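You operate a simulated robot arm through the tools that you are given. There is no shell and no other tool. Be economical: measure what you need, move in short steps, check, and stop when the job is done.

The job below is to be done with a simulated robot arm. You get a single attempt, and the scene is never put back.

Task
Put two of the glass bottles from the right half of the wall bench on the cream notebook. Take the grey spool and leave it on the back of the corner bench. Put the stone bottle on the right half of the wall bench away on the left half of the wall bench. Take the paste pot on the right half of the wall bench and put it away on the left end of the packing bench. Pull the table drawer open. The order is free. Set down upright: glass bottle, grey spool, stone bottle.

It is judged by the outcome, as a careful person would: the job done as asked, and still so three seconds after it is handed in. It fails if anything else is knocked over, pushed out of place, dropped, spilled or broken.

Robot
A 6-joint arm with a two-finger parallel gripper on a trunk, on a base that drives. Base frame: it is fixed to the floor where the robot stands at the start and does not move with it; the origin is under the middle of the robot, x ahead of it, y to its left, z up. Readings come in cm, rad, newtons and seconds.
Its first joint turns from -2.897 to 2.897 rad. Places, roughly: back of the corner bench (84x22 cm) [92, -144, 80]; cream notebook (15x11x2 cm) [60, 0, 80]; glass bottle [75, -25, 75]; grey spool (6x5x7 cm) [100, -10, 80]; left end of the packing bench [-280, 400, 80]; left half of the wall bench [70, 150, 80]; paste pot (8x8x6 cm) [60, -30, 80]; stone bottle (5x5x11 cm) [80, -40, 80]; table drawer [-10, 400, 70]. Payload 3.43 kg.
The TCP is the grasp point between the finger pads, 3.4 cm short of the fingertips. In the tool frame z runs along the fingers and y along their closing line. The gripper opens to 12.8 cm. The fingers are 2.4 cm wide and 1.2 cm thick; the gripper's body (4.8 by 13 cm) begins 9.6 cm behind the TCP.
Orientation is that of the tool frame in the base frame, as a unit quaternion [x, y, z, w]. With the fingers straight down and closing along the base's y, the tool's x points along the base's -x, its y along +y and its z along -z.

Tools
- The arm moves only by the tool drive_tool. Its argument "rows" is a list that holds one entry, the list of rows, each a list of 7 numbers: the shift along the base's x, y, z in units of 30 mm (1.0 is 30 mm), then the turn, a rotation vector about the base's x, y, z in units of 4 degrees (1.0 is 4 degrees), then the opening, from 0 (shut) to 1 (fully open). In form: [[[dx, dy, dz, rx, ry, rz, claw], ...]]. A call has 1 to 20 rows; each row shifts and turns the commanded pose from where the row before left it. A call with a number of a shift or a turn outside -1 to 1 is refused whole. Each row takes 0.2 s and may step no farther than 5 cm and 0.15 rad from the row before; otherwise, or with a gripper value out of range, the whole call is refused. Where a pose cannot be reached the arm comes as near as it can. A force on the tool above 40 N (or 10 N above the force at the start of the call, whichever is more), or a blocked arm, ends the call early, and 0.2 s more pass. The fingers move at their own pace (about 15.3 cm/s each) and stop on an object; they squeeze with about 38 N. The grip force told is the motor's: it shows also when the fingers shut on nothing. Time passes only in rows, and 0.2 s behind the last, so rows that do not move let the fingers close. The reply holds the time, the measured pose of the TCP, the force on the tool along the base axes, the opening and the grip force, in the units named above and with some noise, with the torque about the TCP (base axes, N m) and any sound that the robot's microphone picked up.
- Cameras (640 x 400 px; columns grow to the right, rows downward): "scene" is now at [17.12, 22.7, 121.45]; the picture's right is [0.09, -1.00, -0.00], its down [-0.44, -0.04, -0.90] and it looks along [0.89, 0.08, -0.44] (base axes); focal length 214 px, centre (320, 200). "wrist" rides on the gripper at [7.6, -1.1, -16] in the tool frame; the picture's right is [0.15, 0.99, 0.00], its down [-0.88, 0.13, -0.46] and it looks along [-0.45, 0.07, 0.89] (tool axes); focal length 234 px, centre (320, 200). There is no depth. A picture from a camera that has moved, and an enlarged one, comes with that camera's place and axes in the base frame and with its lens.
- get_image(camera): a new picture of that camera. The clock stands still meanwhile.
- steer(legs): drives the robot by 1 to 6 legs, each [ahead, left, turn to the left] in cm, cm and rad, along the robot's own axes; the way and the turn of a leg run together, so that a leg with both is an arc; at most 150 cm and 3.142 rad a leg. The arm and the cameras ride along, it lands a little off, and it stops where it bumps. It gives what a move gives.
- pan_tilt(pan, tilt): turns the head with the scene camera to pan (to the left, within 2.496 rad either way) and tilt (down, from -0.506 to 1.204), counted from straight ahead of the robot. It gives what a move gives.
- close_up(camera, box): a new picture of the part [left, top, right, bottom] of that camera's present view, enlarged. The clock stands still meanwhile.
- close_job(): hands the job in; it is judged then, once.

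Work in short steps. Places have to be worked out from the pictures, the camera data and where the tool is seen: move nearer, look again, correct. Check each grasp and each placing, and mend what went wrong. You have 175 turns and 130 pictures in all, those below and enlarged ones among them. Open the gripper and draw the arm clear of the work before you hand the job in, unless the task says otherwise.

The tools are called after ">>>" as a command line: name --argument value ..., lists and objects as JSON in quotes. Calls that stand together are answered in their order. drive_tool: Moves the arm, as the interface text tells. Its arguments: {"type":"object","properties":{"rows":{"type":"array","items":{"type":"array","items":{"type":"array","items":{"type":"number"}}}}},"required":["rows"]} The other tools are called the same way: steer (legs) drives the base; pan_tilt (pan, tilt) turns the head that bears the scene camera; get_image (camera) takes a picture; close_up (camera, box) takes an enlarged picture of a part of a camera's view; close_job () hands the job in.

At the start:

```text
time: 0.0
position: [70.54, -35.23, 114.75]
ee_rot: [-0.001, 1.0, 0.0, 0.001]
force: [-0.5, 0.9, -0.3]
torque: [-0.02, 0.01, -0.03]
grip_width: 12.79
grip_force: 0.1
robot x, y, heading: [-0.39, 0.27, -0.002]
head pan, tilt: [0.091, 0.457]
```

scene: 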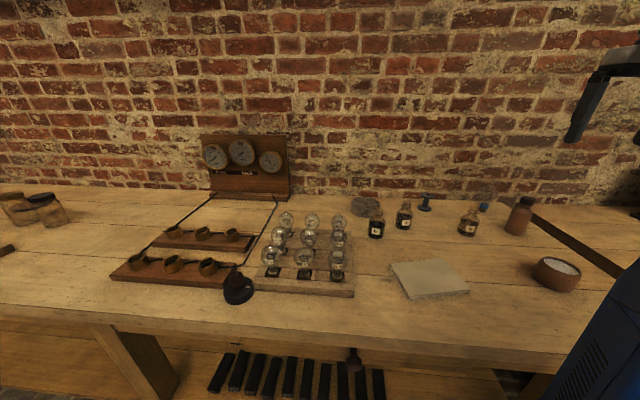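
wrist: 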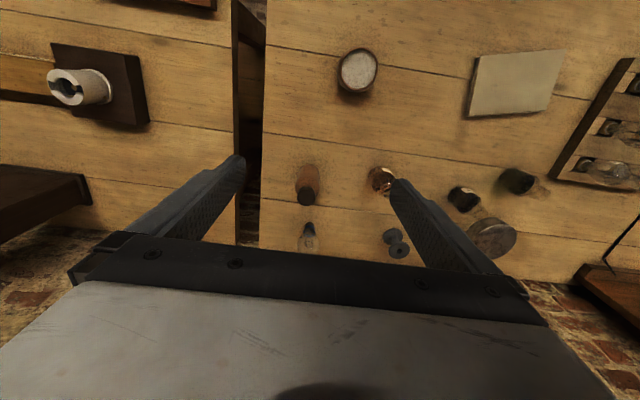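

I'll look at the bottle area closely first to identify the objects.

>>> close_up --camera "scene" --box '[340, 170, 600, 310]'

>>> close_up --camera "wrist" --box '[240, 20, 640, 270]'

```text
2.46 times, centred on (470, 240) of scene
camera zoom: at [17.12, 22.7, 121.45], right [0.09, -1.0, 0.0], down [-0.44, -0.04, -0.9], along [0.89, 0.08, -0.44], focal length 528 px, centre (-49, 102)
```

zoom: 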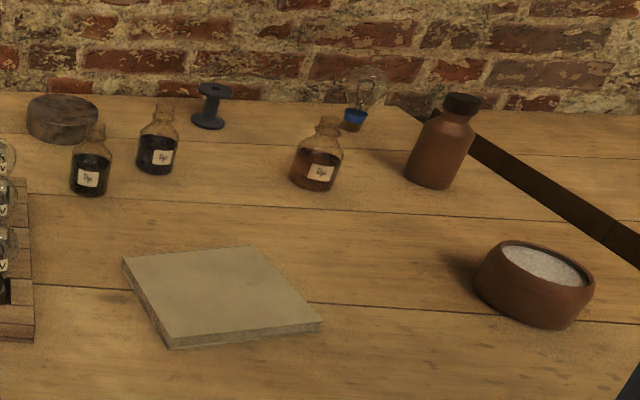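

```text
1.60 times, centred on (440, 145) of wrist
camera zoom: at [62.86, -36.26, 130.68], right [-0.15, 0.99, 0.0], down [0.88, 0.13, 0.46], along [0.45, 0.07, -0.89], focal length 375 px, centre (128, 288)
```

zoom: 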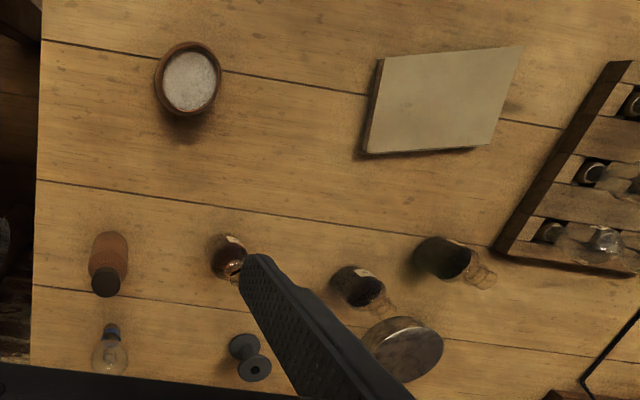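

Estimates: amber bottle ≈(80.6,-20.9), dark bottle ≈(82.5,-0.5), stone bottle ≈(82.5,-36.5), spool ≈(96.7,-12.5), paste pot ≈(59.6,-29.4), notebook centre ≈(57.3,0.4). I'll move above the amber bottle and check.

>>> drive_tool --rows '[[[0.673, 0.953, -0.7, 0, 0, 0, 0.7], [0.673, 0.953, -0.7, 0, 0, 0, 0.7], [0.673, 0.953, -0.7, 0, 0, 0, 0.7], [0.673, 0.953, -0.7, 0, 0, 0, 0.7], [0.673, 0.953, -0.7, 0, 0, 0, 0.7], [0, 0, 0, 0, 0, 0, 0.7]]]'

>>> get_image --camera "wrist"

>>> get_image --camera "scene"

```text
time: 1.4
position: [80.43, -20.76, 104.09]
ee_rot: [0.0, 1.0, 0.0, 0.0]
force: [-0.9, 0.3, 0.5]
torque: [-0.02, 0.01, 0.01]
grip_width: 8.99
grip_force: 0.0
robot x, y, heading: [0.03, 0.11, -0.002]
head pan, tilt: [0.091, 0.457]
```

```text
125 pictures are left
camera wrist: at [72.81, -21.87, 119.98], right [-0.15, 0.99, 0.0], down [0.88, 0.13, 0.46], along [0.45, 0.07, -0.89], focal length 234 px, centre (320, 200)
```

wrist: 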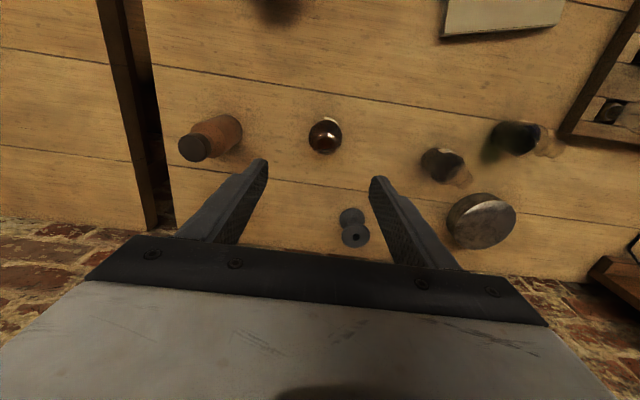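

```text
124 pictures are left
camera scene: at [17.11, 22.71, 121.45], right [0.09, -1.0, 0.0], down [-0.44, -0.04, -0.9], along [0.89, 0.08, -0.44], focal length 214 px, centre (320, 200)
```

scene: 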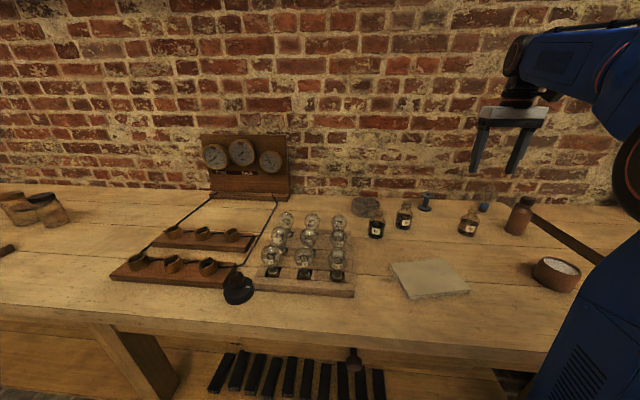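

The bottle is near the middle of the finger line; zoom to fix its axis.

>>> close_up --camera "wrist" --box '[160, 80, 400, 230]'

```text
2.67 times, centred on (280, 155) of wrist
camera zoom: at [72.81, -21.87, 119.98], right [-0.15, 0.99, 0.0], down [0.88, 0.13, 0.46], along [0.45, 0.07, -0.89], focal length 624 px, centre (427, 320)
```

zoom: 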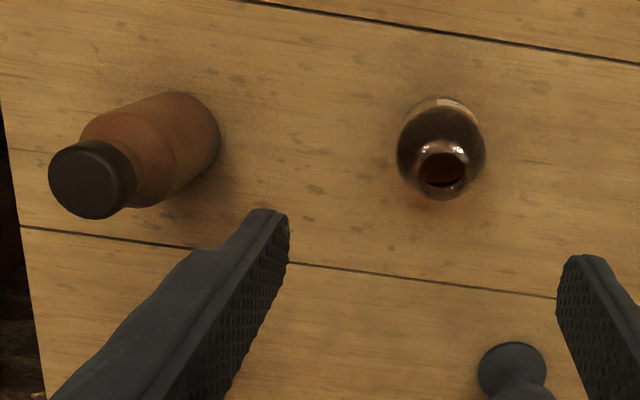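

The amber bottle's axis comes out at (80.3,-19.85), 5.2 cm wide and open-mouthed. I'll align, descend and close gently.

>>> drive_tool --rows '[[[-0.04, 0.3, 0, 0, 0, 0, 0.7], [0, 0, -0.93, 0, 0, 0, 0.7], [0, 0, -0.93, 0, 0, 0, 0.7], [0, 0, -0.93, 0, 0, 0, 0.7], [0, 0, -0.93, 0, 0, 0, 0.7], [0, 0, -0.93, 0, 0, 0, 0.7], [0, 0, -0.93, 0, 0, 0, 0.7], [0, 0, -0.8, 0, 0, 0, 0.7], [0, 0, 0, 0, 0, 0, 0.7]]]'

>>> close_up --camera "scene" --box '[380, 150, 580, 275]'

```text
time: 3.4
position: [80.52, -19.84, 85.25]
ee_rot: [-0.001, 1.0, -0.001, 0.001]
force: [0.5, -0.5, -0.6]
torque: [-0.01, -0.01, 0.0]
grip_width: 8.95
grip_force: 0.0
robot x, y, heading: [-0.1, -0.07, -0.005]
head pan, tilt: [0.091, 0.457]
```

```text
3.20 times, centred on (480, 212) of scene
camera zoom: at [17.12, 22.71, 121.45], right [0.09, -1.0, 0.0], down [-0.44, -0.04, -0.9], along [0.89, 0.08, -0.44], focal length 686 px, centre (-192, 160)
```

zoom: 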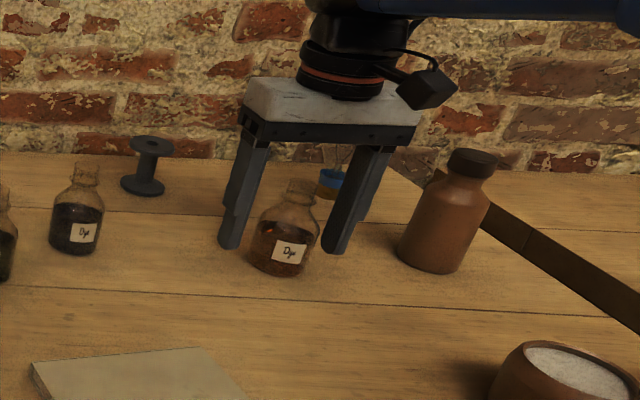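

Fingers straddle the bottle well. Closing.

>>> drive_tool --rows '[[[0, 0, -0.15, 0, 0, 0, 0.7], [0, 0, 0, 0, 0, 0, 0.55], [0, 0, 0, 0, 0, 0, 0.45], [0, 0, 0, 0, 0, 0, 0.35], [0, 0, 0, 0, 0, 0, 0.25], [0, 0, 0, 0, 0, 0, 0.25]]]'

```text
time: 4.8
position: [80.55, -19.9, 84.68]
ee_rot: [0.001, 1.0, -0.001, 0.0]
force: [0.0, 1.0, 0.2]
torque: [0.0, 0.02, -0.01]
grip_width: 5.07
grip_force: 38.2
robot x, y, heading: [0.07, 0.14, 0.001]
head pan, tilt: [0.091, 0.457]
```

Grip holds at 5.07 cm. Lift and carry over the right half of the notebook (target ≈(58.8,-3.5)).

>>> drive_tool --rows '[[[0, 0, 0.3, 0, 0, 0, 0.25], [0, 0, 0.7, 0, 0, 0, 0.25], [0, 0, 0.7, 0, 0, 0, 0.25], [0, 0, 0.7, 0, 0, 0, 0.25], [0, 0, 0.3, 0, 0, 0, 0.25], [-0.35, 0.26, 0, 0, 0, 0, 0.25], [-0.723, 0.547, 0, 0, 0, 0, 0.25], [-0.723, 0.547, 0, 0, 0, 0, 0.25], [-0.723, 0.547, 0, 0, 0, 0, 0.25], [-0.723, 0.547, 0, 0, 0, 0, 0.25], [-0.723, 0.547, 0, 0, 0, 0, 0.25], [-0.723, 0.547, 0, 0, 0, 0, 0.25], [-0.723, 0.547, 0, 0, 0, 0, 0.25], [-0.723, 0.547, 0, 0, 0, 0, 0.25], [-0.723, 0.547, 0, 0, 0, 0, 0.25], [-0.35, 0.26, 0, 0, 0, 0, 0.25], [0, 0, 0, 0, 0, 0, 0.25]]]'

>>> close_up --camera "scene" --box '[340, 170, 540, 295]'

>>> get_image --camera "wrist"

```text
time: 8.4
position: [58.89, -3.55, 92.83]
ee_rot: [0.0, 1.0, -0.001, 0.0]
force: [0.7, 0.2, 0.9]
torque: [-0.01, -0.02, 0.0]
grip_width: 3.2
grip_force: 0.1
robot x, y, heading: [-0.18, 0.49, 0.0]
head pan, tilt: [0.091, 0.457]
```

```text
3.20 times, centred on (440, 232) of scene
camera zoom: at [17.12, 22.71, 121.45], right [0.09, -1.0, 0.0], down [-0.44, -0.04, -0.9], along [0.89, 0.08, -0.44], focal length 686 px, centre (-64, 96)
```

zoom: 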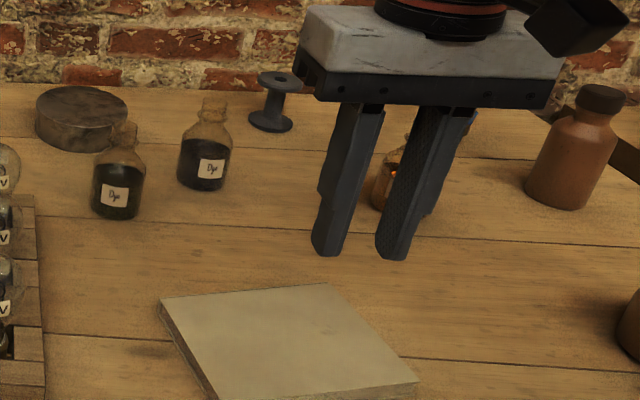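

```text
120 pictures are left
camera wrist: at [51.21, -4.6, 108.66], right [-0.15, 0.99, 0.0], down [0.88, 0.13, 0.46], along [0.45, 0.07, -0.89], focal length 234 px, centre (320, 200)
```

wrist: 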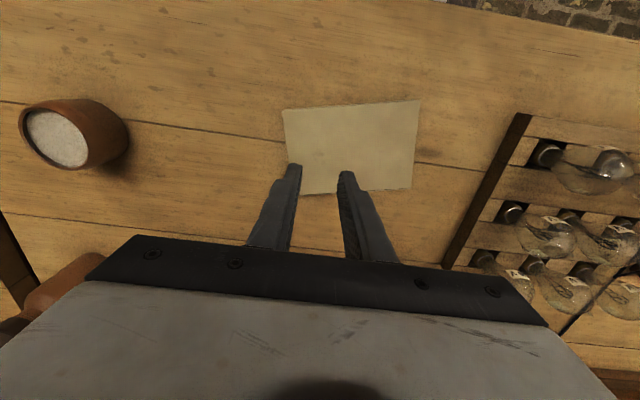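

The bottle slipped out of the fingers during the lift but appears still standing. I'll raise and look at it before retrying lower.

>>> drive_tool --rows '[[[0, 0, 0.8, 0, 0, 0, 0.7], [0.3, -0.7, 0.8, 0, 0, 0, 0.7], [0.9, -0.8, 0.8, 0, 0, 0, 0.7], [0.9, -0.8, 0.8, 0, 0, 0, 0.7], [0.9, -0.8, 0.5, 0, 0, 0, 0.7], [0.9, -0.8, 0, 0, 0, 0, 0.7], [0.9, -0.8, 0, 0, 0, 0, 0.7], [0.9, -0.8, 0, 0, 0, 0, 0.7], [0.9, 0, 0, 0, 0, 0, 0.7], [0, 0, 0, 0, 0, 0, 0.7]]]'

>>> close_up --camera "scene" --box '[420, 170, 540, 245]'

>>> close_up --camera "wrist" --box '[200, 70, 440, 220]'

```text
time: 10.6
position: [78.62, -20.13, 103.89]
ee_rot: [-0.001, 1.0, -0.001, 0.0]
force: [-0.6, 0.3, 1.0]
torque: [0.0, 0.02, 0.03]
grip_width: 8.96
grip_force: 0.0
robot x, y, heading: [-0.11, -0.18, 0.004]
head pan, tilt: [0.091, 0.457]
```

```text
5.33 times, centred on (480, 208) of scene
camera zoom: at [17.12, 22.7, 121.45], right [0.09, -1.0, 0.0], down [-0.44, -0.04, -0.9], along [0.89, 0.08, -0.44], focal length 1144 px, centre (-533, 160)
```

zoom: 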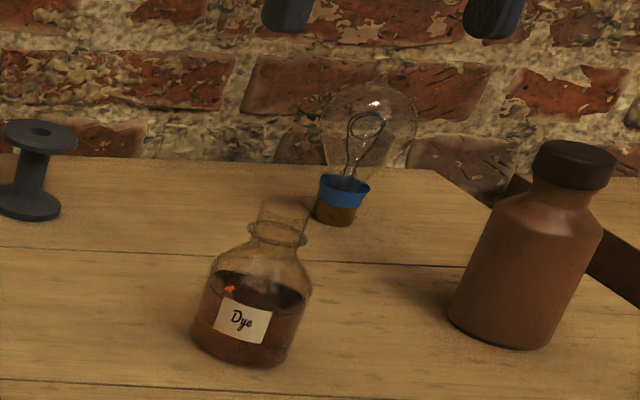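

```text
2.67 times, centred on (320, 145) of wrist
camera zoom: at [70.96, -21.25, 119.72], right [-0.15, 0.99, 0.0], down [0.88, 0.13, 0.46], along [0.45, 0.07, -0.89], focal length 624 px, centre (320, 347)
```

zoom: 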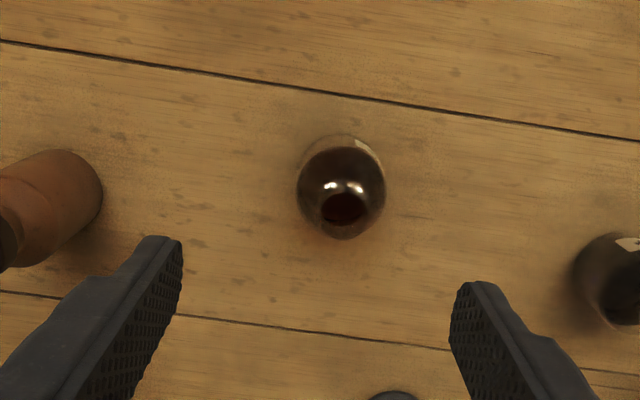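

It stands at about (78.75,-18.7), body straight up to z≈84.9, so I gripped at the shoulder. I'll re-grip lower, with full closing command.

>>> drive_tool --rows '[[[0.04, 0.477, 0, 0, 0, 0, 0.7], [0, 0, -0.9, 0, 0, 0, 0.7], [0, 0, -0.9, 0, 0, 0, 0.7], [0, 0, -0.9, 0, 0, 0, 0.7], [0, 0, -0.9, 0, 0, 0, 0.7], [0, 0, -0.9, 0, 0, 0, 0.7], [0, 0, -0.9, 0, 0, 0, 0.7], [0, 0, -0.8, 0, 0, 0, 0.7], [0, 0, -0.2, 0, 0, 0, 0.7], [0, 0, 0, 0, 0, 0, 0.7], [0, 0, 0, 0, 0, 0, 0.7]]]'

>>> close_up --camera "scene" --box '[420, 170, 540, 245]'

```text
time: 13.0
position: [78.62, -18.76, 84.57]
ee_rot: [0.0, 1.0, -0.001, -0.001]
force: [0.3, -0.2, -0.3]
torque: [0.03, 0.02, 0.03]
grip_width: 8.95
grip_force: 0.1
robot x, y, heading: [0.27, -0.13, -0.0]
head pan, tilt: [0.091, 0.457]
```

```text
5.33 times, centred on (480, 208) of scene
camera zoom: at [17.12, 22.71, 121.45], right [0.09, -1.0, 0.0], down [-0.44, -0.04, -0.9], along [0.89, 0.08, -0.44], focal length 1144 px, centre (-533, 160)
```

zoom: 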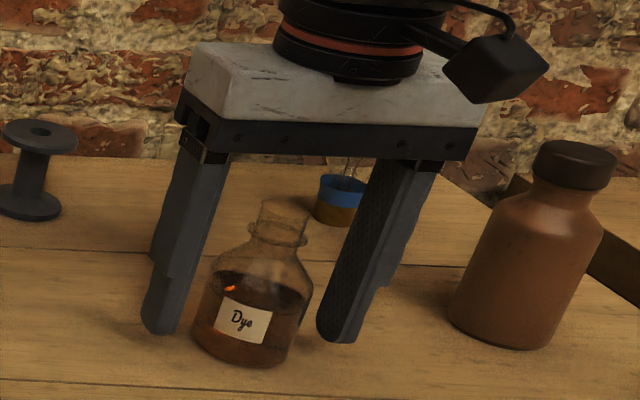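

Lower ~0.6 cm more, checking force, then close fully.

>>> drive_tool --rows '[[[0, 0, -0.1, 0, 0, 0, 0.7], [0, 0, -0.1, 0, 0, 0, 0.6], [0, 0, 0, 0, 0, 0, 0.5], [0, 0, 0, 0, 0, 0, 0.4], [0, 0, 0, 0, 0, 0, 0], [0, 0, 0, 0, 0, 0, 0], [0, 0, 0, 0, 0, 0, 0]]]'

>>> drive_tool --rows '[[[0, 0, 0.2, 0, 0, 0, 0], [0, 0, 0.4, 0, 0, 0, 0], [0, 0, 0.4, 0, 0, 0, 0], [0, 0, 0, 0, 0, 0, 0]]]'

>>> close_up --camera "scene" --box '[420, 170, 540, 245]'

```text
time: 14.6
position: [78.7, -18.77, 84.03]
ee_rot: [0.0, 1.0, -0.001, 0.0]
force: [0.4, -0.8, 0.9]
torque: [0.04, -0.01, -0.03]
grip_width: 5.07
grip_force: 38.4
robot x, y, heading: [-0.32, -0.06, 0.006]
head pan, tilt: [0.091, 0.457]
```

```text
time: 15.6
position: [78.84, -18.68, 87.14]
ee_rot: [0.001, 1.0, -0.001, 0.0]
force: [-0.1, 0.0, -1.4]
torque: [0.01, -0.06, -0.03]
grip_width: 5.06
grip_force: 38.2
robot x, y, heading: [0.1, 0.34, 0.003]
head pan, tilt: [0.091, 0.457]
```

```text
5.33 times, centred on (480, 208) of scene
camera zoom: at [17.13, 22.71, 121.45], right [0.09, -1.0, 0.0], down [-0.44, -0.04, -0.9], along [0.89, 0.08, -0.44], focal length 1144 px, centre (-533, 160)
```

zoom: 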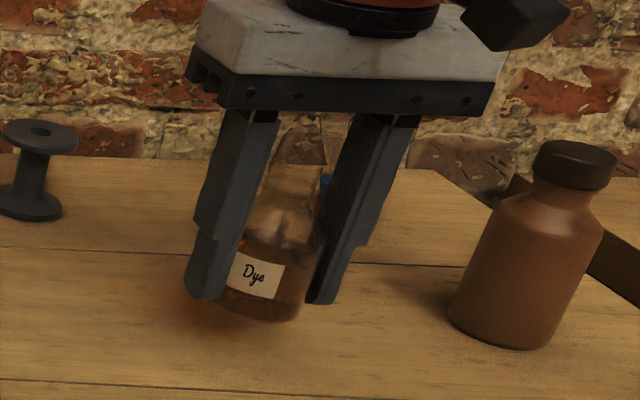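

Firmly lifted. Carry to the notebook, steadily.

>>> drive_tool --rows '[[[0, 0, 0.3, 0, 0, 0, 0], [0, 0, 0.4, 0, 0, 0, 0], [-0.3, 0.23, 0.1, 0, 0, 0, 0], [-0.6, 0.456, 0, 0, 0, 0, 0], [-0.6, 0.456, 0, 0, 0, 0, 0], [-0.6, 0.456, 0, 0, 0, 0, 0], [-0.6, 0.456, 0, 0, 0, 0, 0], [-0.6, 0.456, 0, 0, 0, 0, 0], [-0.6, 0.456, 0, 0, 0, 0, 0], [-0.6, 0.456, 0, 0, 0, 0, 0], [-0.6, 0.456, 0, 0, 0, 0, 0], [-0.6, 0.456, 0, 0, 0, 0, 0], [-0.6, 0.456, 0, 0, 0, 0, 0], [-0.37, 0.277, 0, 0, 0, 0, 0], [0, 0, 0, 0, 0, 0, 0]]]'

>>> close_up --camera "scene" --box '[360, 185, 520, 310]'

>>> close_up --camera "wrist" --box '[220, 70, 460, 220]'

```text
time: 18.8
position: [58.66, -3.47, 89.55]
ee_rot: [0.0, 1.0, -0.001, 0.0]
force: [0.3, -0.4, -2.0]
torque: [0.04, -0.01, 0.0]
grip_width: 5.07
grip_force: 38.9
robot x, y, heading: [0.36, -0.25, -0.005]
head pan, tilt: [0.091, 0.457]
```

```text
3.20 times, centred on (440, 248) of scene
camera zoom: at [17.12, 22.71, 121.45], right [0.09, -1.0, 0.0], down [-0.44, -0.04, -0.9], along [0.89, 0.08, -0.44], focal length 686 px, centre (-64, 48)
```

zoom: 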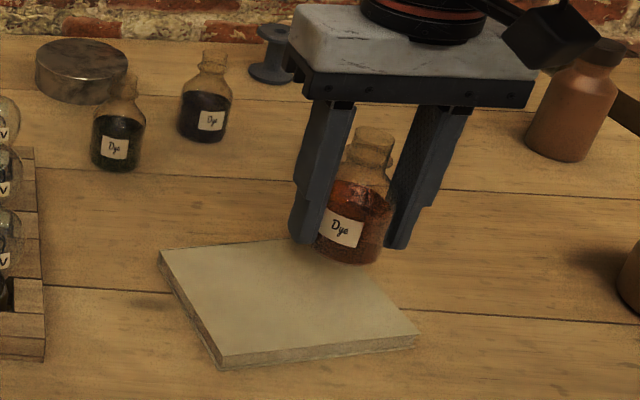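

```text
2.67 times, centred on (340, 145) of wrist
camera zoom: at [51.09, -4.56, 105.47], right [-0.15, 0.99, 0.0], down [0.88, 0.13, 0.46], along [0.45, 0.07, -0.89], focal length 624 px, centre (267, 347)
```

zoom: 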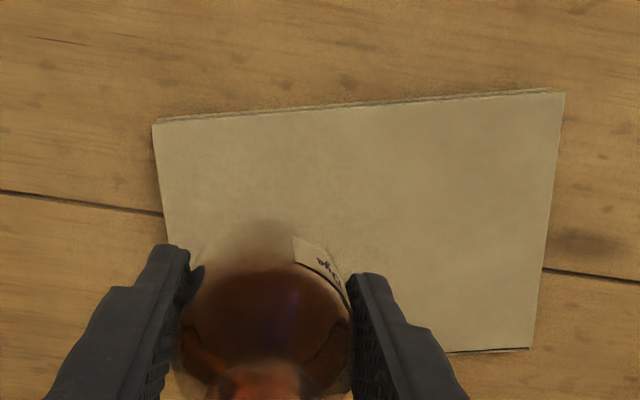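

Notebook confirmed centred at (58,0.1). Lower onto it until contact.

>>> drive_tool --rows '[[[0, -0.05, -0.4, 0, 0, 0, 0], [0, 0, -0.4, 0, 0, 0, 0], [0, 0, -0.2, 0, 0, 0, 0], [0, 0, -0.07, 0, 0, 0, 0], [0, 0, 0, 0, 0, 0, 0]]]'

>>> drive_tool --rows '[[[0, 0, -0.04, 0, 0, 0, 0], [0, 0, -0.04, 0, 0, 0, 0], [0, 0, 0, 0, 0, 0, 0]]]'

>>> close_up --camera "scene" --box '[360, 185, 520, 310]'

```text
time: 20.0
position: [58.77, -3.63, 86.28]
ee_rot: [0.0, 1.0, -0.001, -0.001]
force: [-0.4, -0.4, -1.5]
torque: [-0.01, -0.03, -0.01]
grip_width: 5.07
grip_force: 38.4
robot x, y, heading: [-0.22, -0.09, 0.003]
head pan, tilt: [0.091, 0.457]
```

```text
time: 20.8
position: [58.75, -3.7, 86.11]
ee_rot: [0.0, 1.0, 0.0, -0.001]
force: [-0.3, -0.2, -1.4]
torque: [0.01, -0.01, 0.02]
grip_width: 5.07
grip_force: 38.2
robot x, y, heading: [0.2, 0.03, -0.003]
head pan, tilt: [0.091, 0.457]
```

```text
3.20 times, centred on (440, 248) of scene
camera zoom: at [17.12, 22.71, 121.45], right [0.09, -1.0, 0.0], down [-0.44, -0.04, -0.9], along [0.89, 0.08, -0.44], focal length 686 px, centre (-64, 48)
```

zoom: 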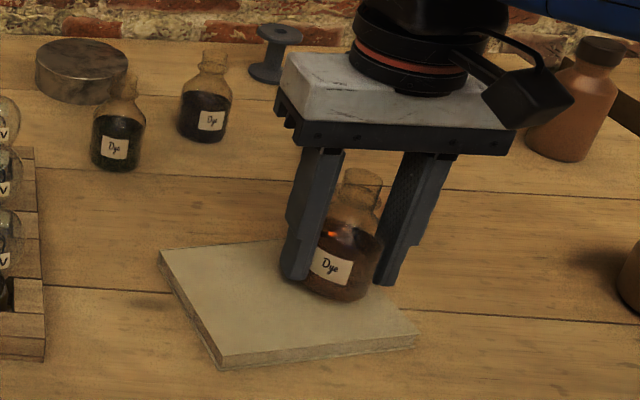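

No contact yet; step down in 1 mm increments.

>>> drive_tool --rows '[[[0, 0, -0.04, 0, 0, 0, 0], [0, 0, -0.04, 0, 0, 0, 0], [0, 0, -0.04, 0, 0, 0, 0], [0, 0, 0, 0, 0, 0, 0]]]'

```text
time: 21.8
position: [58.81, -3.58, 85.77]
ee_rot: [0.0, 1.0, -0.001, -0.001]
force: [0.2, -0.4, -0.6]
torque: [-0.02, -0.01, -0.02]
grip_width: 5.06
grip_force: 37.7
robot x, y, heading: [-0.47, 0.28, 0.0]
head pan, tilt: [0.091, 0.457]
```

>>> drive_tool --rows '[[[0, 0, -0.04, 0, 0, 0, 0], [0, 0, -0.04, 0, 0, 0, 0], [0, 0, 0, 0, 0, 0, 0]]]'

```text
time: 22.6
position: [58.85, -3.65, 85.51]
ee_rot: [0.0, 1.0, 0.0, 0.001]
force: [-1.3, 3.0, 28.8]
torque: [0.16, -0.05, -0.21]
grip_width: 5.07
grip_force: 37.8
robot x, y, heading: [-0.27, 0.14, 0.004]
head pan, tilt: [0.091, 0.457]
```

Contact (29 N). Ease up slightly, then release and lift clear.

>>> drive_tool --rows '[[[0, 0, 0.04, 0, 0, 0, 0], [0, 0, 0, 0, 0, 0, 0.42], [0, 0, 0, 0, 0, 0, 0.5], [0, 0, 0, 0, 0, 0, 0.6], [0, 0, 0.5, 0, 0, 0, 0.6], [0, 0, 1, 0, 0, 0, 0.6], [0, 0, 1, 0, 0, 0, 0.6], [0, 0, 1, 0, 0, 0, 0.6], [0, 0, 1, 0, 0, 0, 0.6], [0, 0, 1, 0, 0, 0, 0.6]]]'

>>> close_up --camera "scene" --box '[360, 185, 520, 310]'

```text
time: 24.8
position: [58.69, -3.68, 102.32]
ee_rot: [-0.001, 1.0, -0.001, 0.0]
force: [-0.2, 0.3, -0.2]
torque: [0.01, 0.0, 0.01]
grip_width: 7.65
grip_force: 0.0
robot x, y, heading: [-0.18, 0.26, -0.0]
head pan, tilt: [0.091, 0.457]
```

```text
3.20 times, centred on (440, 248) of scene
camera zoom: at [17.12, 22.71, 121.45], right [0.09, -1.0, 0.0], down [-0.44, -0.04, -0.9], along [0.89, 0.08, -0.44], focal length 686 px, centre (-64, 48)
```

zoom: 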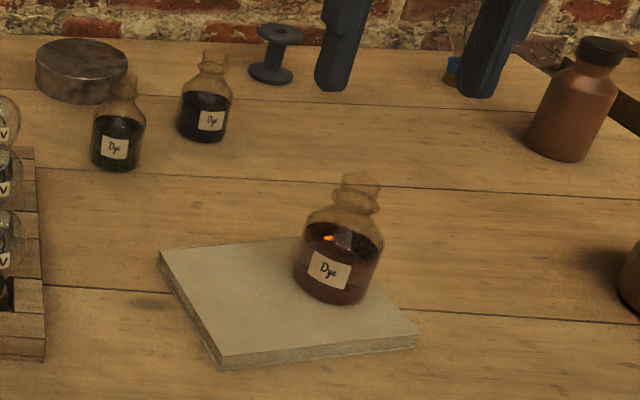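

Bottle one stands well. Next the near dark bottle; I turn the tool 90° so that the fingers close along x, leaving room beside the first bottle later.

>>> drive_tool --rows '[[[0.39, 0.05, 0, 0, 0, 1, 0.7], [0.39, 0.05, 0, 0, 0, 1, 0.7], [0.39, 0.05, 0, 0, 0, 1, 0.7], [0.39, 0.05, 0, 0, 0, 1, 0.7], [0.39, 0.05, 0, 0, 0, 1, 0.7], [0.39, 0.05, 0, 0, 0, 1, 0.7], [0.39, 0.05, 0, 0, 0, 1, 0.7], [0.39, 0.05, 0, 0, 0, 1, 0.7], [0.39, 0.05, 0, 0, 0, 1, 0.7], [0.39, 0.05, 0, 0, 0, 1, 0.7], [0.39, 0.05, 0, 0, 0, 1, 0.7], [0.39, 0.05, 0, 0, 0, 1, 0.7], [0.39, 0.05, 0, 0, 0, 1, 0.7], [0.39, 0.05, 0, 0, 0, 1, 0.7], [0.39, 0.05, 0, 0, 0, 1, 0.7], [0.39, 0.05, 0, 0, 0, 1, 0.7], [0.39, 0.05, 0, 0, 0, 1, 0.7], [0.39, 0.05, 0, 0, 0, 1, 0.7], [0.39, 0.05, 0, 0, 0, 1, 0.7], [0.39, 0.05, 0, 0, 0, 1, 0.7]]]'

>>> drive_tool --rows '[[[0, 0, 0, 0, 0, 1, 0.7], [0, 0, 0, 0, 0, 1, 0.7], [0, 0, 0, 0, 0, 0.5, 0.7], [0, 0, 0, 0, 0, 0, 0.7]]]'

>>> get_image --camera "wrist"

>>> close_up --camera "scene" --box '[340, 130, 520, 270]'

```text
time: 29.0
position: [82.14, -0.84, 102.09]
ee_rot: [-0.644, 0.765, -0.001, 0.0]
force: [-0.9, 0.3, 0.0]
torque: [0.01, -0.03, 0.01]
grip_width: 8.96
grip_force: 0.1
robot x, y, heading: [-0.04, 0.15, -0.0]
head pan, tilt: [0.091, 0.457]
```

```text
time: 30.0
position: [82.19, -0.74, 102.06]
ee_rot: [0.707, -0.707, 0.0, -0.001]
force: [0.9, 0.3, 0.0]
torque: [0.01, 0.0, -0.04]
grip_width: 8.96
grip_force: 0.1
robot x, y, heading: [0.07, 0.02, 0.002]
head pan, tilt: [0.091, 0.457]
```

```text
111 pictures are left
camera wrist: at [83.19, -8.25, 117.96], right [-0.99, -0.15, 0.0], down [-0.13, 0.88, 0.46], along [-0.07, 0.45, -0.89], focal length 234 px, centre (320, 200)
```

wrist: 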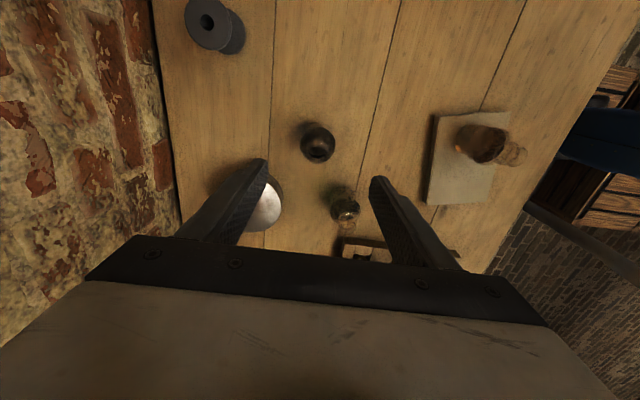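

```text
2.86 times, centred on (430, 200) of scene
camera zoom: at [17.12, 22.71, 121.45], right [0.09, -1.0, 0.0], down [-0.44, -0.04, -0.9], along [0.89, 0.08, -0.44], focal length 613 px, centre (6, 200)
```

zoom: 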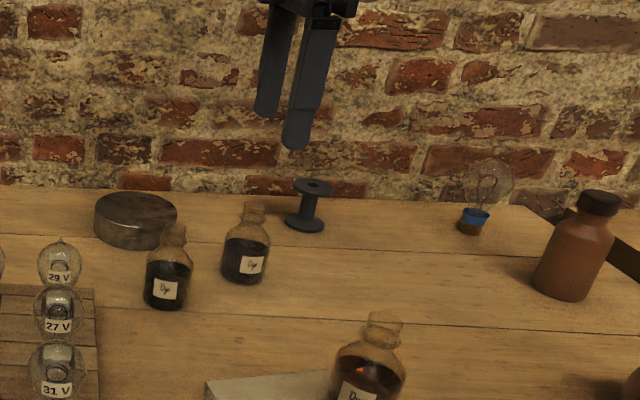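

Zoom the wrist view for the dark bottle's axis.

>>> close_up --camera "wrist" --box '[220, 80, 460, 230]'

```text
2.67 times, centred on (340, 155) of wrist
camera zoom: at [83.19, -8.25, 117.96], right [-0.99, -0.15, 0.0], down [-0.13, 0.88, 0.46], along [-0.07, 0.45, -0.89], focal length 624 px, centre (267, 320)
```

zoom: 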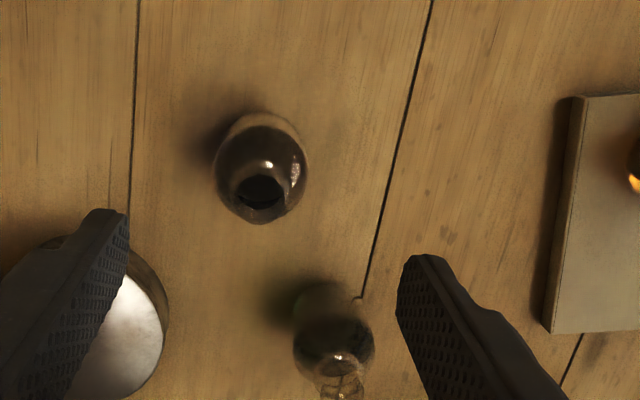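

Axis at (82.2,-0.2). Shift y +0.55 and descend to z≈84.0.

>>> drive_tool --rows '[[[0.02, 0.18, 0, 0, 0, 0, 0.7], [0, 0, -0.9, 0, 0, 0, 0.7], [0, 0, -0.9, 0, 0, 0, 0.7], [0, 0, -0.9, 0, 0, 0, 0.7], [0, 0, -0.9, 0, 0, 0, 0.7], [0, 0, -0.9, 0, 0, 0, 0.7], [0, 0, -0.9, 0, 0, 0, 0.7], [0, 0, -0.4, 0, 0, 0, 0.7], [0, 0, 0, 0, 0, 0, 0.7]]]'

>>> close_up --camera "scene" --box '[340, 150, 480, 240]'

>>> close_up --camera "wrist" --box '[200, 100, 440, 250]'

```text
time: 32.0
position: [82.16, -0.03, 84.54]
ee_rot: [0.707, -0.707, 0.0, 0.0]
force: [-0.2, -0.2, -0.5]
torque: [-0.01, -0.01, 0.0]
grip_width: 8.98
grip_force: 0.0
robot x, y, heading: [0.33, 0.18, 0.004]
head pan, tilt: [0.091, 0.457]
```

```text
4.44 times, centred on (410, 195) of scene
camera zoom: at [17.12, 22.71, 121.45], right [0.09, -1.0, 0.0], down [-0.44, -0.04, -0.9], along [0.89, 0.08, -0.44], focal length 953 px, centre (-80, 222)
```

zoom: 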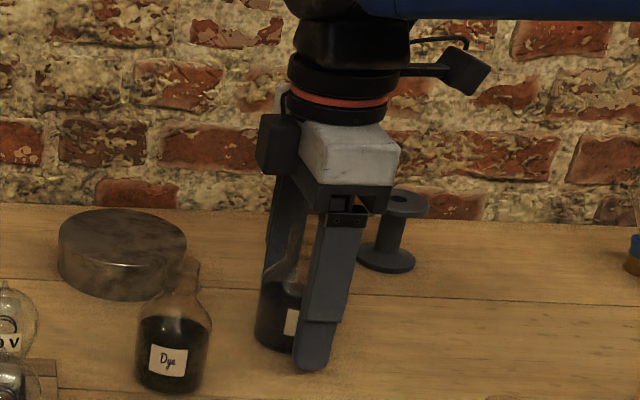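

```text
2.67 times, centred on (320, 175) of wrist
camera zoom: at [83.16, -7.62, 100.47], right [-0.99, -0.15, 0.0], down [-0.13, 0.88, 0.46], along [-0.07, 0.45, -0.89], focal length 624 px, centre (320, 267)
```

zoom: 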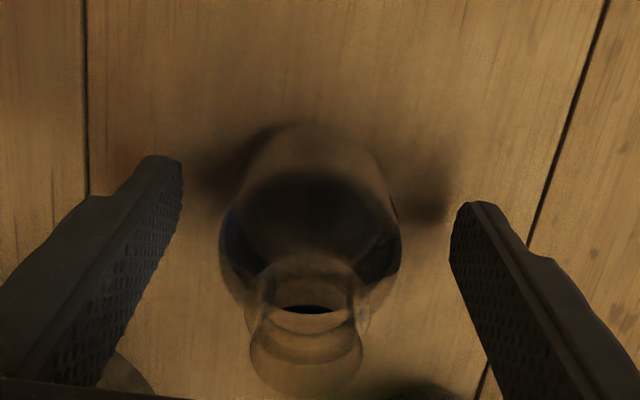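

Well centred. Lower to ~84.0 and close, then lift a little.

>>> drive_tool --rows '[[[0, 0, -0.09, 0, 0, 0, 0.7], [0, 0, -0.09, 0, 0, 0, 0.6], [0, 0, 0, 0, 0, 0, 0.5], [0, 0, 0, 0, 0, 0, 0.4], [0, 0, 0, 0, 0, 0, 0], [0, 0, 0, 0, 0, 0, 0], [0, 0, 0, 0, 0, 0, 0]]]'

>>> drive_tool --rows '[[[0, 0, 0.2, 0, 0, 0, 0], [0, 0, 0.5, 0, 0, 0, 0], [0, 0, 0.6, 0, 0, 0, 0], [0, 0, 0.6, 0, 0, 0, 0], [0, 0, 0, 0, 0, 0, 0]]]'

>>> close_up --camera "scene" --box '[340, 150, 480, 240]'

```text
time: 33.6
position: [82.23, -0.01, 84.12]
ee_rot: [-0.707, 0.707, -0.001, 0.0]
force: [-0.3, 0.4, -0.9]
torque: [-0.01, 0.03, 0.01]
grip_width: 5.12
grip_force: 38.0
robot x, y, heading: [-0.01, 0.24, -0.002]
head pan, tilt: [0.091, 0.457]
```

```text
time: 34.8
position: [82.2, -0.08, 89.91]
ee_rot: [-0.707, 0.707, -0.001, 0.001]
force: [-0.2, -0.4, -0.8]
torque: [-0.02, 0.02, 0.01]
grip_width: 5.1
grip_force: 37.8
robot x, y, heading: [-0.09, 0.41, -0.001]
head pan, tilt: [0.091, 0.457]
```

```text
4.44 times, centred on (410, 195) of scene
camera zoom: at [17.13, 22.71, 121.45], right [0.09, -1.0, 0.0], down [-0.44, -0.04, -0.9], along [0.89, 0.08, -0.44], focal length 953 px, centre (-80, 222)
```

zoom: 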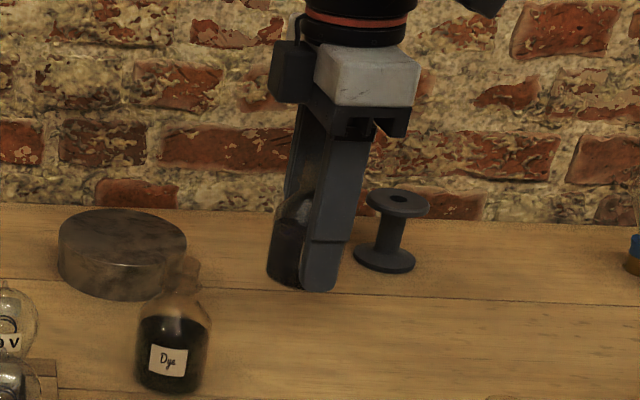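

Held at 5.1. Carry to the left half of the notebook at (57.2,3.9).

>>> drive_tool --rows '[[[-0.3, 0, 0, 0, 0, 0, 0], [-0.6, 0, 0, 0, 0, 0, 0], [-0.7, 0, 0, 0, 0, 0, 0], [-0.7, 0, 0, 0, 0, 0, 0], [-0.7, 0.13, 0, 0, 0, 0, 0], [-0.7, 0.17, 0, 0, 0, 0, 0], [-0.7, 0.17, 0, 0, 0, 0, 0], [-0.7, 0.17, 0, 0, 0, 0, 0], [-0.7, 0.17, 0, 0, 0, 0, 0], [-0.7, 0.17, 0, 0, 0, 0, 0], [-0.7, 0.17, 0, 0, 0, 0, 0], [-0.7, 0.17, 0, 0, 0, 0, 0], [-0.43, 0, 0, 0, 0, 0, 0], [0, 0, 0, 0, 0, 0, 0]]]'

>>> close_up --camera "scene" --box '[360, 185, 520, 310]'

>>> get_image --camera "wrist"

```text
time: 37.8
position: [57.13, 3.78, 89.94]
ee_rot: [-0.707, 0.707, 0.001, 0.0]
force: [0.1, 0.6, -2.8]
torque: [0.04, -0.02, 0.02]
grip_width: 5.07
grip_force: 38.4
robot x, y, heading: [-0.07, 0.19, -0.006]
head pan, tilt: [0.091, 0.457]
```

```text
3.20 times, centred on (440, 248) of scene
camera zoom: at [17.12, 22.71, 121.45], right [0.09, -1.0, 0.0], down [-0.44, -0.04, -0.9], along [0.89, 0.08, -0.44], focal length 686 px, centre (-64, 48)
```

zoom: 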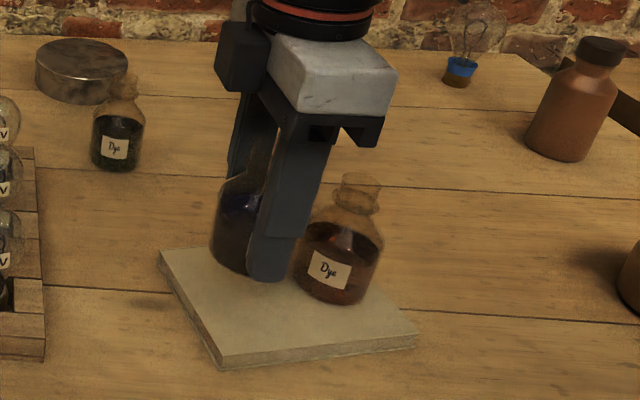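

```text
104 pictures are left
camera wrist: at [58.26, -3.76, 105.79], right [-0.99, -0.15, 0.0], down [-0.13, 0.88, 0.46], along [-0.07, 0.45, -0.89], focal length 234 px, centre (320, 200)
```

wrist: 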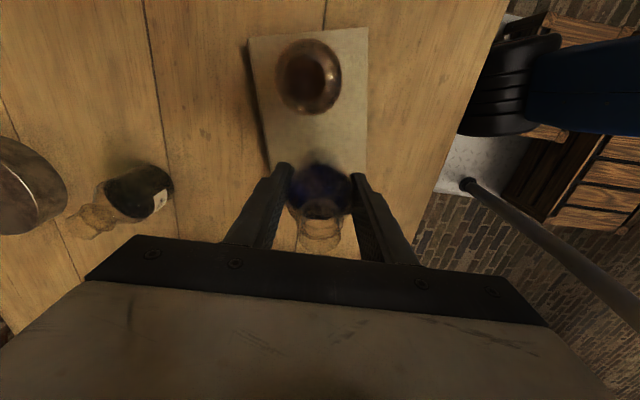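

Positioned with clearance. Lower to near contact then step.

>>> drive_tool --rows '[[[0, 0.03, -0.4, 0, 0, 0, 0], [0, 0, -0.5, 0, 0, 0, 0], [0, 0, -0.3, 0, 0, 0, 0], [0, 0, -0.12, 0, 0, 0, 0], [0, 0, 0, 0, 0, 0, 0]]]'

>>> drive_tool --rows '[[[0, 0, -0.04, 0, 0, 0, 0], [0, 0, -0.04, 0, 0, 0, 0], [0, 0, 0, 0, 0, 0, 0]]]'

```text
time: 39.0
position: [57.24, 3.88, 85.85]
ee_rot: [-0.707, 0.707, -0.001, 0.0]
force: [1.7, -1.3, 9.6]
torque: [-0.06, 0.09, -0.07]
grip_width: 5.07
grip_force: 38.0
robot x, y, heading: [-0.11, -0.08, -0.004]
head pan, tilt: [0.091, 0.457]
```

```text
time: 39.8
position: [57.12, 3.93, 85.69]
ee_rot: [0.707, -0.707, 0.001, -0.001]
force: [5.2, 1.2, 18.8]
torque: [0.08, -0.25, -0.12]
grip_width: 5.06
grip_force: 37.7
robot x, y, heading: [0.31, -0.0, 0.0]
head pan, tilt: [0.091, 0.457]
```

Contact reached. Ease up, release and retreat.

>>> drive_tool --rows '[[[0, 0, 0.05, 0, 0, 0, 0], [0, 0, 0, 0, 0, 0, 0.42], [0, 0, 0, 0, 0, 0, 0.5], [0, 0, 0, 0, 0, 0, 0.6], [0, 0, 0.5, 0, 0, 0, 0.6], [0, 0, 1, 0, 0, 0, 0.6], [0, 0, 1, 0, 0, 0, 0.6], [0, 0, 1, 0, 0, 0, 0.6], [0, 0, 1, 0, 0, 0, 0.6], [0, 0, 1, 0, 0, 0, 0.6], [0, 0, 1, 0, 0, 0, 0.6]]]'

>>> get_image --camera "scene"

```text
time: 42.2
position: [57.42, 3.81, 105.43]
ee_rot: [-0.707, 0.707, 0.0, 0.0]
force: [-0.4, -0.8, -0.3]
torque: [0.05, 0.03, 0.0]
grip_width: 7.68
grip_force: 0.1
robot x, y, heading: [-0.34, 0.18, 0.002]
head pan, tilt: [0.091, 0.457]
```

```text
103 pictures are left
camera scene: at [17.12, 22.71, 121.45], right [0.09, -1.0, 0.0], down [-0.44, -0.04, -0.9], along [0.89, 0.08, -0.44], focal length 214 px, centre (320, 200)
```

scene: 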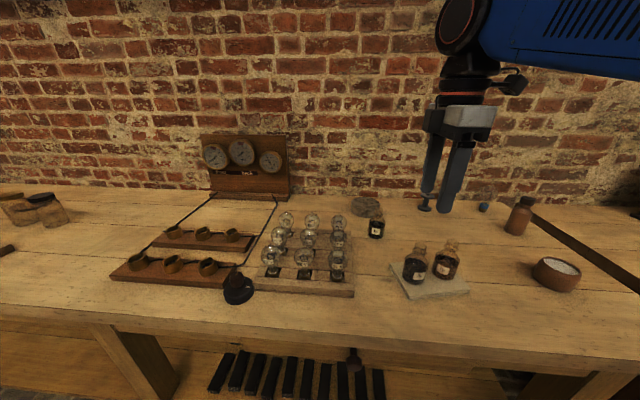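

Both bottles stand on the notebook. Survey left half of the wall bench and the corner bench.

>>> pan_tilt --pan 0.9 --tilt 0.4

>>> get_image --camera "scene"

>>> pan_tilt --pan -1.0 --tilt 0.4

>>> get_image --camera "scene"

```text
time: 43.3
position: [57.37, 3.79, 105.35]
ee_rot: [0.708, -0.707, 0.001, -0.001]
force: [-1.0, 0.3, -0.7]
torque: [0.03, 0.03, 0.0]
grip_width: 7.68
grip_force: 0.0
robot x, y, heading: [0.06, -0.03, 0.001]
head pan, tilt: [0.901, 0.4]
```

```text
102 pictures are left
camera scene: at [13.74, 29.13, 121.99], right [0.78, -0.62, 0.0], down [-0.24, -0.3, -0.92], along [0.57, 0.72, -0.39], focal length 214 px, centre (320, 200)
```

scene: 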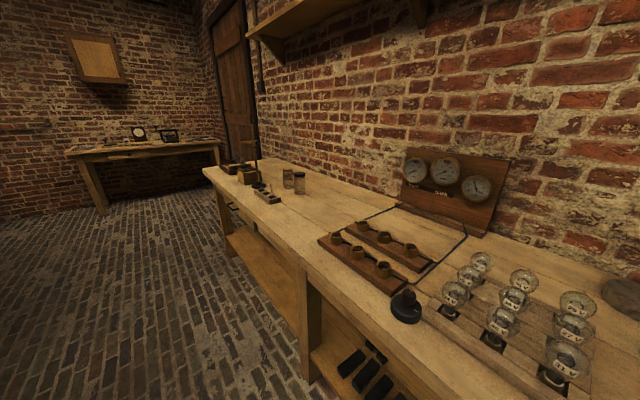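

```text
time: 45.2
position: [57.42, 3.83, 105.24]
ee_rot: [-0.707, 0.707, -0.001, 0.001]
force: [0.2, 0.3, -0.6]
torque: [0.0, -0.01, 0.01]
grip_width: 7.69
grip_force: 0.1
robot x, y, heading: [0.09, -0.06, -0.002]
head pan, tilt: [-1.0, 0.4]
```

```text
101 pictures are left
camera scene: at [12.99, 14.08, 121.99], right [-0.84, -0.54, 0.0], down [-0.21, 0.33, -0.92], along [0.5, -0.77, -0.39], focal length 214 px, centre (320, 200)
```

scene: 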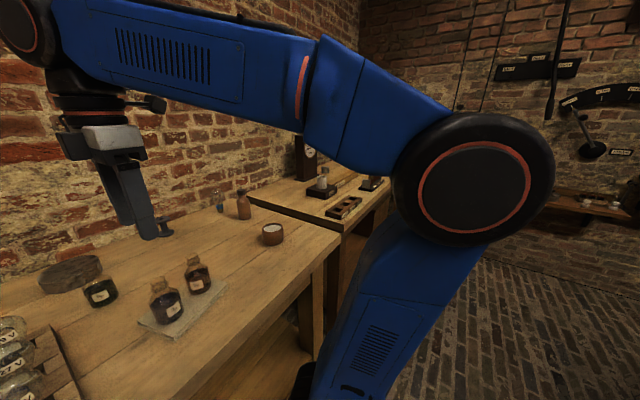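

Left half of the bench has clear wood around (62,105). Now go above the stone bottle at (82.5,-36.4).

>>> drive_tool --rows '[[[0.598, -0.957, 0, 0, 0, 0, 0.7], [0.598, -0.957, 0, 0, 0, 0, 0.7], [0.598, -0.957, 0, 0, 0, 0, 0.7], [0.598, -0.957, 0, 0, 0, 0, 0.7], [0.598, -0.957, 0, 0, 0, 0, 0.7], [0.598, -0.957, 0, 0, 0, 0, 0.7], [0.598, -0.957, 0, 0, 0, 0, 0.7], [0.598, -0.957, 0, 0, 0, 0, 0.7], [0.598, -0.957, 0, 0, 0, 0, 0.7], [0.598, -0.957, 0, 0, 0, 0, 0.7], [0.598, -0.957, 0, 0, 0, 0, 0.7], [0.598, -0.957, 0, 0, 0, 0, 0.7], [0.598, -0.957, 0, 0, 0, 0, 0.7], [0.598, -0.957, 0, 0, 0, 0, 0.7], [0, 0, 0, 0, 0, 0, 0.7]]]'

>>> close_up --camera "wrist" --box '[200, 80, 440, 230]'

>>> get_image --camera "scene"

```text
time: 48.4
position: [82.4, -36.06, 105.29]
ee_rot: [-0.707, 0.707, 0.0, 0.001]
force: [1.0, 0.9, 0.4]
torque: [-0.01, -0.05, -0.03]
grip_width: 8.96
grip_force: 0.1
robot x, y, heading: [-0.13, 0.07, 0.0]
head pan, tilt: [-1.0, 0.4]
```

```text
2.67 times, centred on (320, 155) of wrist
camera zoom: at [83.44, -43.65, 121.27], right [-0.99, -0.15, 0.0], down [-0.13, 0.88, 0.46], along [-0.07, 0.45, -0.89], focal length 624 px, centre (320, 320)
```

zoom: 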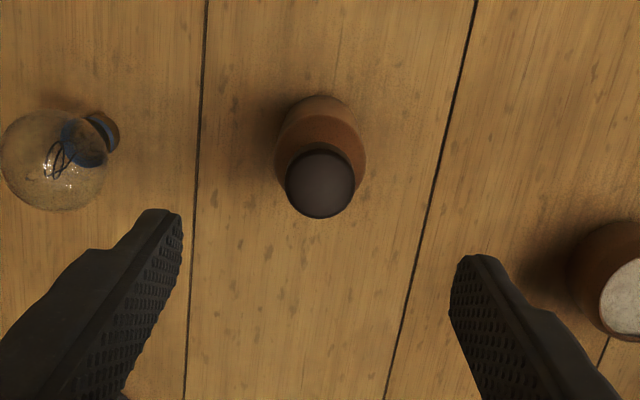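

```text
99 pictures are left
camera scene: at [12.98, 14.07, 121.99], right [-0.84, -0.54, 0.0], down [-0.21, 0.33, -0.92], along [0.5, -0.78, -0.39], focal length 214 px, centre (320, 200)
```

scene: 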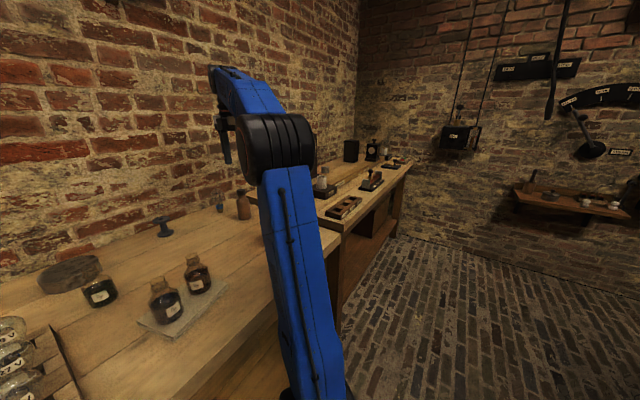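

Cap axis at (82.2,-35.8) — nearly aligned. Descend to z≈84.8, close and lift a little.

>>> drive_tool --rows '[[[-0.06, 0.08, 0, 0, 0, 0, 0.7], [0, 0, -0.9, 0, 0, 0, 0.7], [0, 0, -0.9, 0, 0, 0, 0.7], [0, 0, -0.9, 0, 0, 0, 0.7], [0, 0, -0.9, 0, 0, 0, 0.7], [0, 0, -0.9, 0, 0, 0, 0.7], [0, 0, -0.9, 0, 0, 0, 0.7], [0, 0, -0.9, 0, 0, 0, 0.7], [0, 0, -0.5, 0, 0, 0, 0.7], [0, 0, 0, 0, 0, 0, 0.7]]]'

>>> close_up --camera "wrist" --box '[200, 80, 440, 230]'

```text
time: 50.6
position: [82.21, -35.95, 84.83]
ee_rot: [0.707, -0.707, 0.0, 0.0]
force: [0.0, 0.6, 0.1]
torque: [-0.01, 0.02, 0.0]
grip_width: 8.94
grip_force: 0.0
robot x, y, heading: [-0.28, 0.03, 0.001]
head pan, tilt: [-1.0, 0.4]
```

```text
2.67 times, centred on (320, 155) of wrist
camera zoom: at [83.22, -43.6, 100.68], right [-0.99, -0.15, 0.0], down [-0.13, 0.88, 0.46], along [-0.07, 0.45, -0.89], focal length 624 px, centre (320, 320)
```

zoom: 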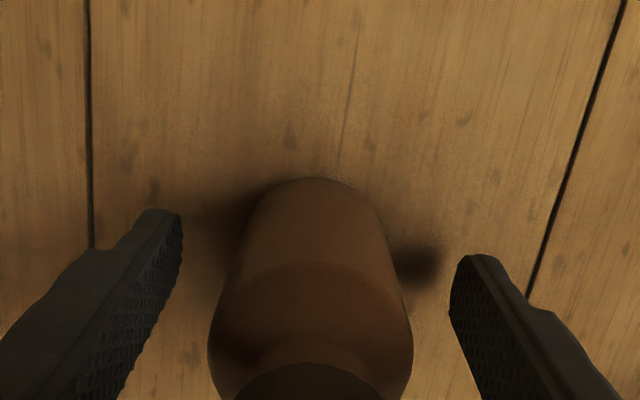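

Centred; close and lift.

>>> drive_tool --rows '[[[0, 0, -0.1, 0, 0, 0, 0.6], [0, 0, 0, 0, 0, 0, 0.5], [0, 0, 0, 0, 0, 0, 0.4], [0, 0, 0, 0, 0, 0, 0], [0, 0, 0, 0, 0, 0, 0], [0, 0, 0, 0, 0, 0, 0]]]'

>>> drive_tool --rows '[[[0, 0, 0.2, 0, 0, 0, 0], [0, 0, 0.5, 0, 0, 0, 0], [0, 0, 0.6, 0, 0, 0, 0], [0, 0, 0.6, 0, 0, 0, 0], [0, 0, 0, 0, 0, 0, 0]]]'

>>> get_image --camera "wrist"

```text
time: 52.0
position: [82.11, -36.07, 84.55]
ee_rot: [0.707, -0.707, -0.001, 0.0]
force: [-1.0, 0.4, 1.1]
torque: [0.0, 0.1, 0.03]
grip_width: 4.87
grip_force: 38.2
robot x, y, heading: [-0.11, 0.19, 0.001]
head pan, tilt: [-1.0, 0.4]
```

```text
time: 53.2
position: [82.16, -35.97, 90.33]
ee_rot: [-0.707, 0.707, 0.0, 0.0]
force: [0.8, -0.8, -2.7]
torque: [0.03, 0.01, -0.02]
grip_width: 4.9
grip_force: 38.8
robot x, y, heading: [0.13, 0.07, -0.002]
head pan, tilt: [-1.0, 0.4]
```

```text
97 pictures are left
camera wrist: at [83.15, -43.59, 106.2], right [-0.99, -0.15, 0.0], down [-0.13, 0.88, 0.46], along [-0.07, 0.45, -0.89], focal length 234 px, centre (320, 200)
```

wrist: 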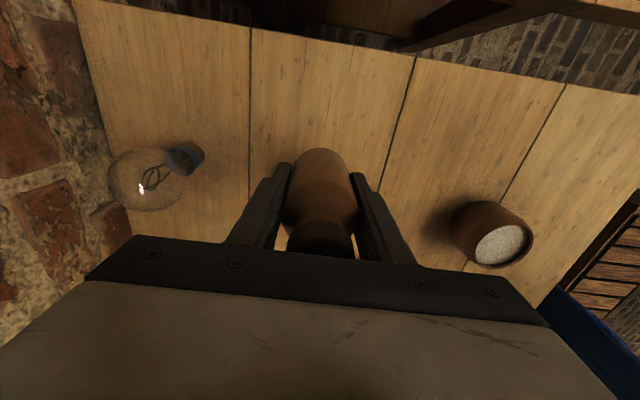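

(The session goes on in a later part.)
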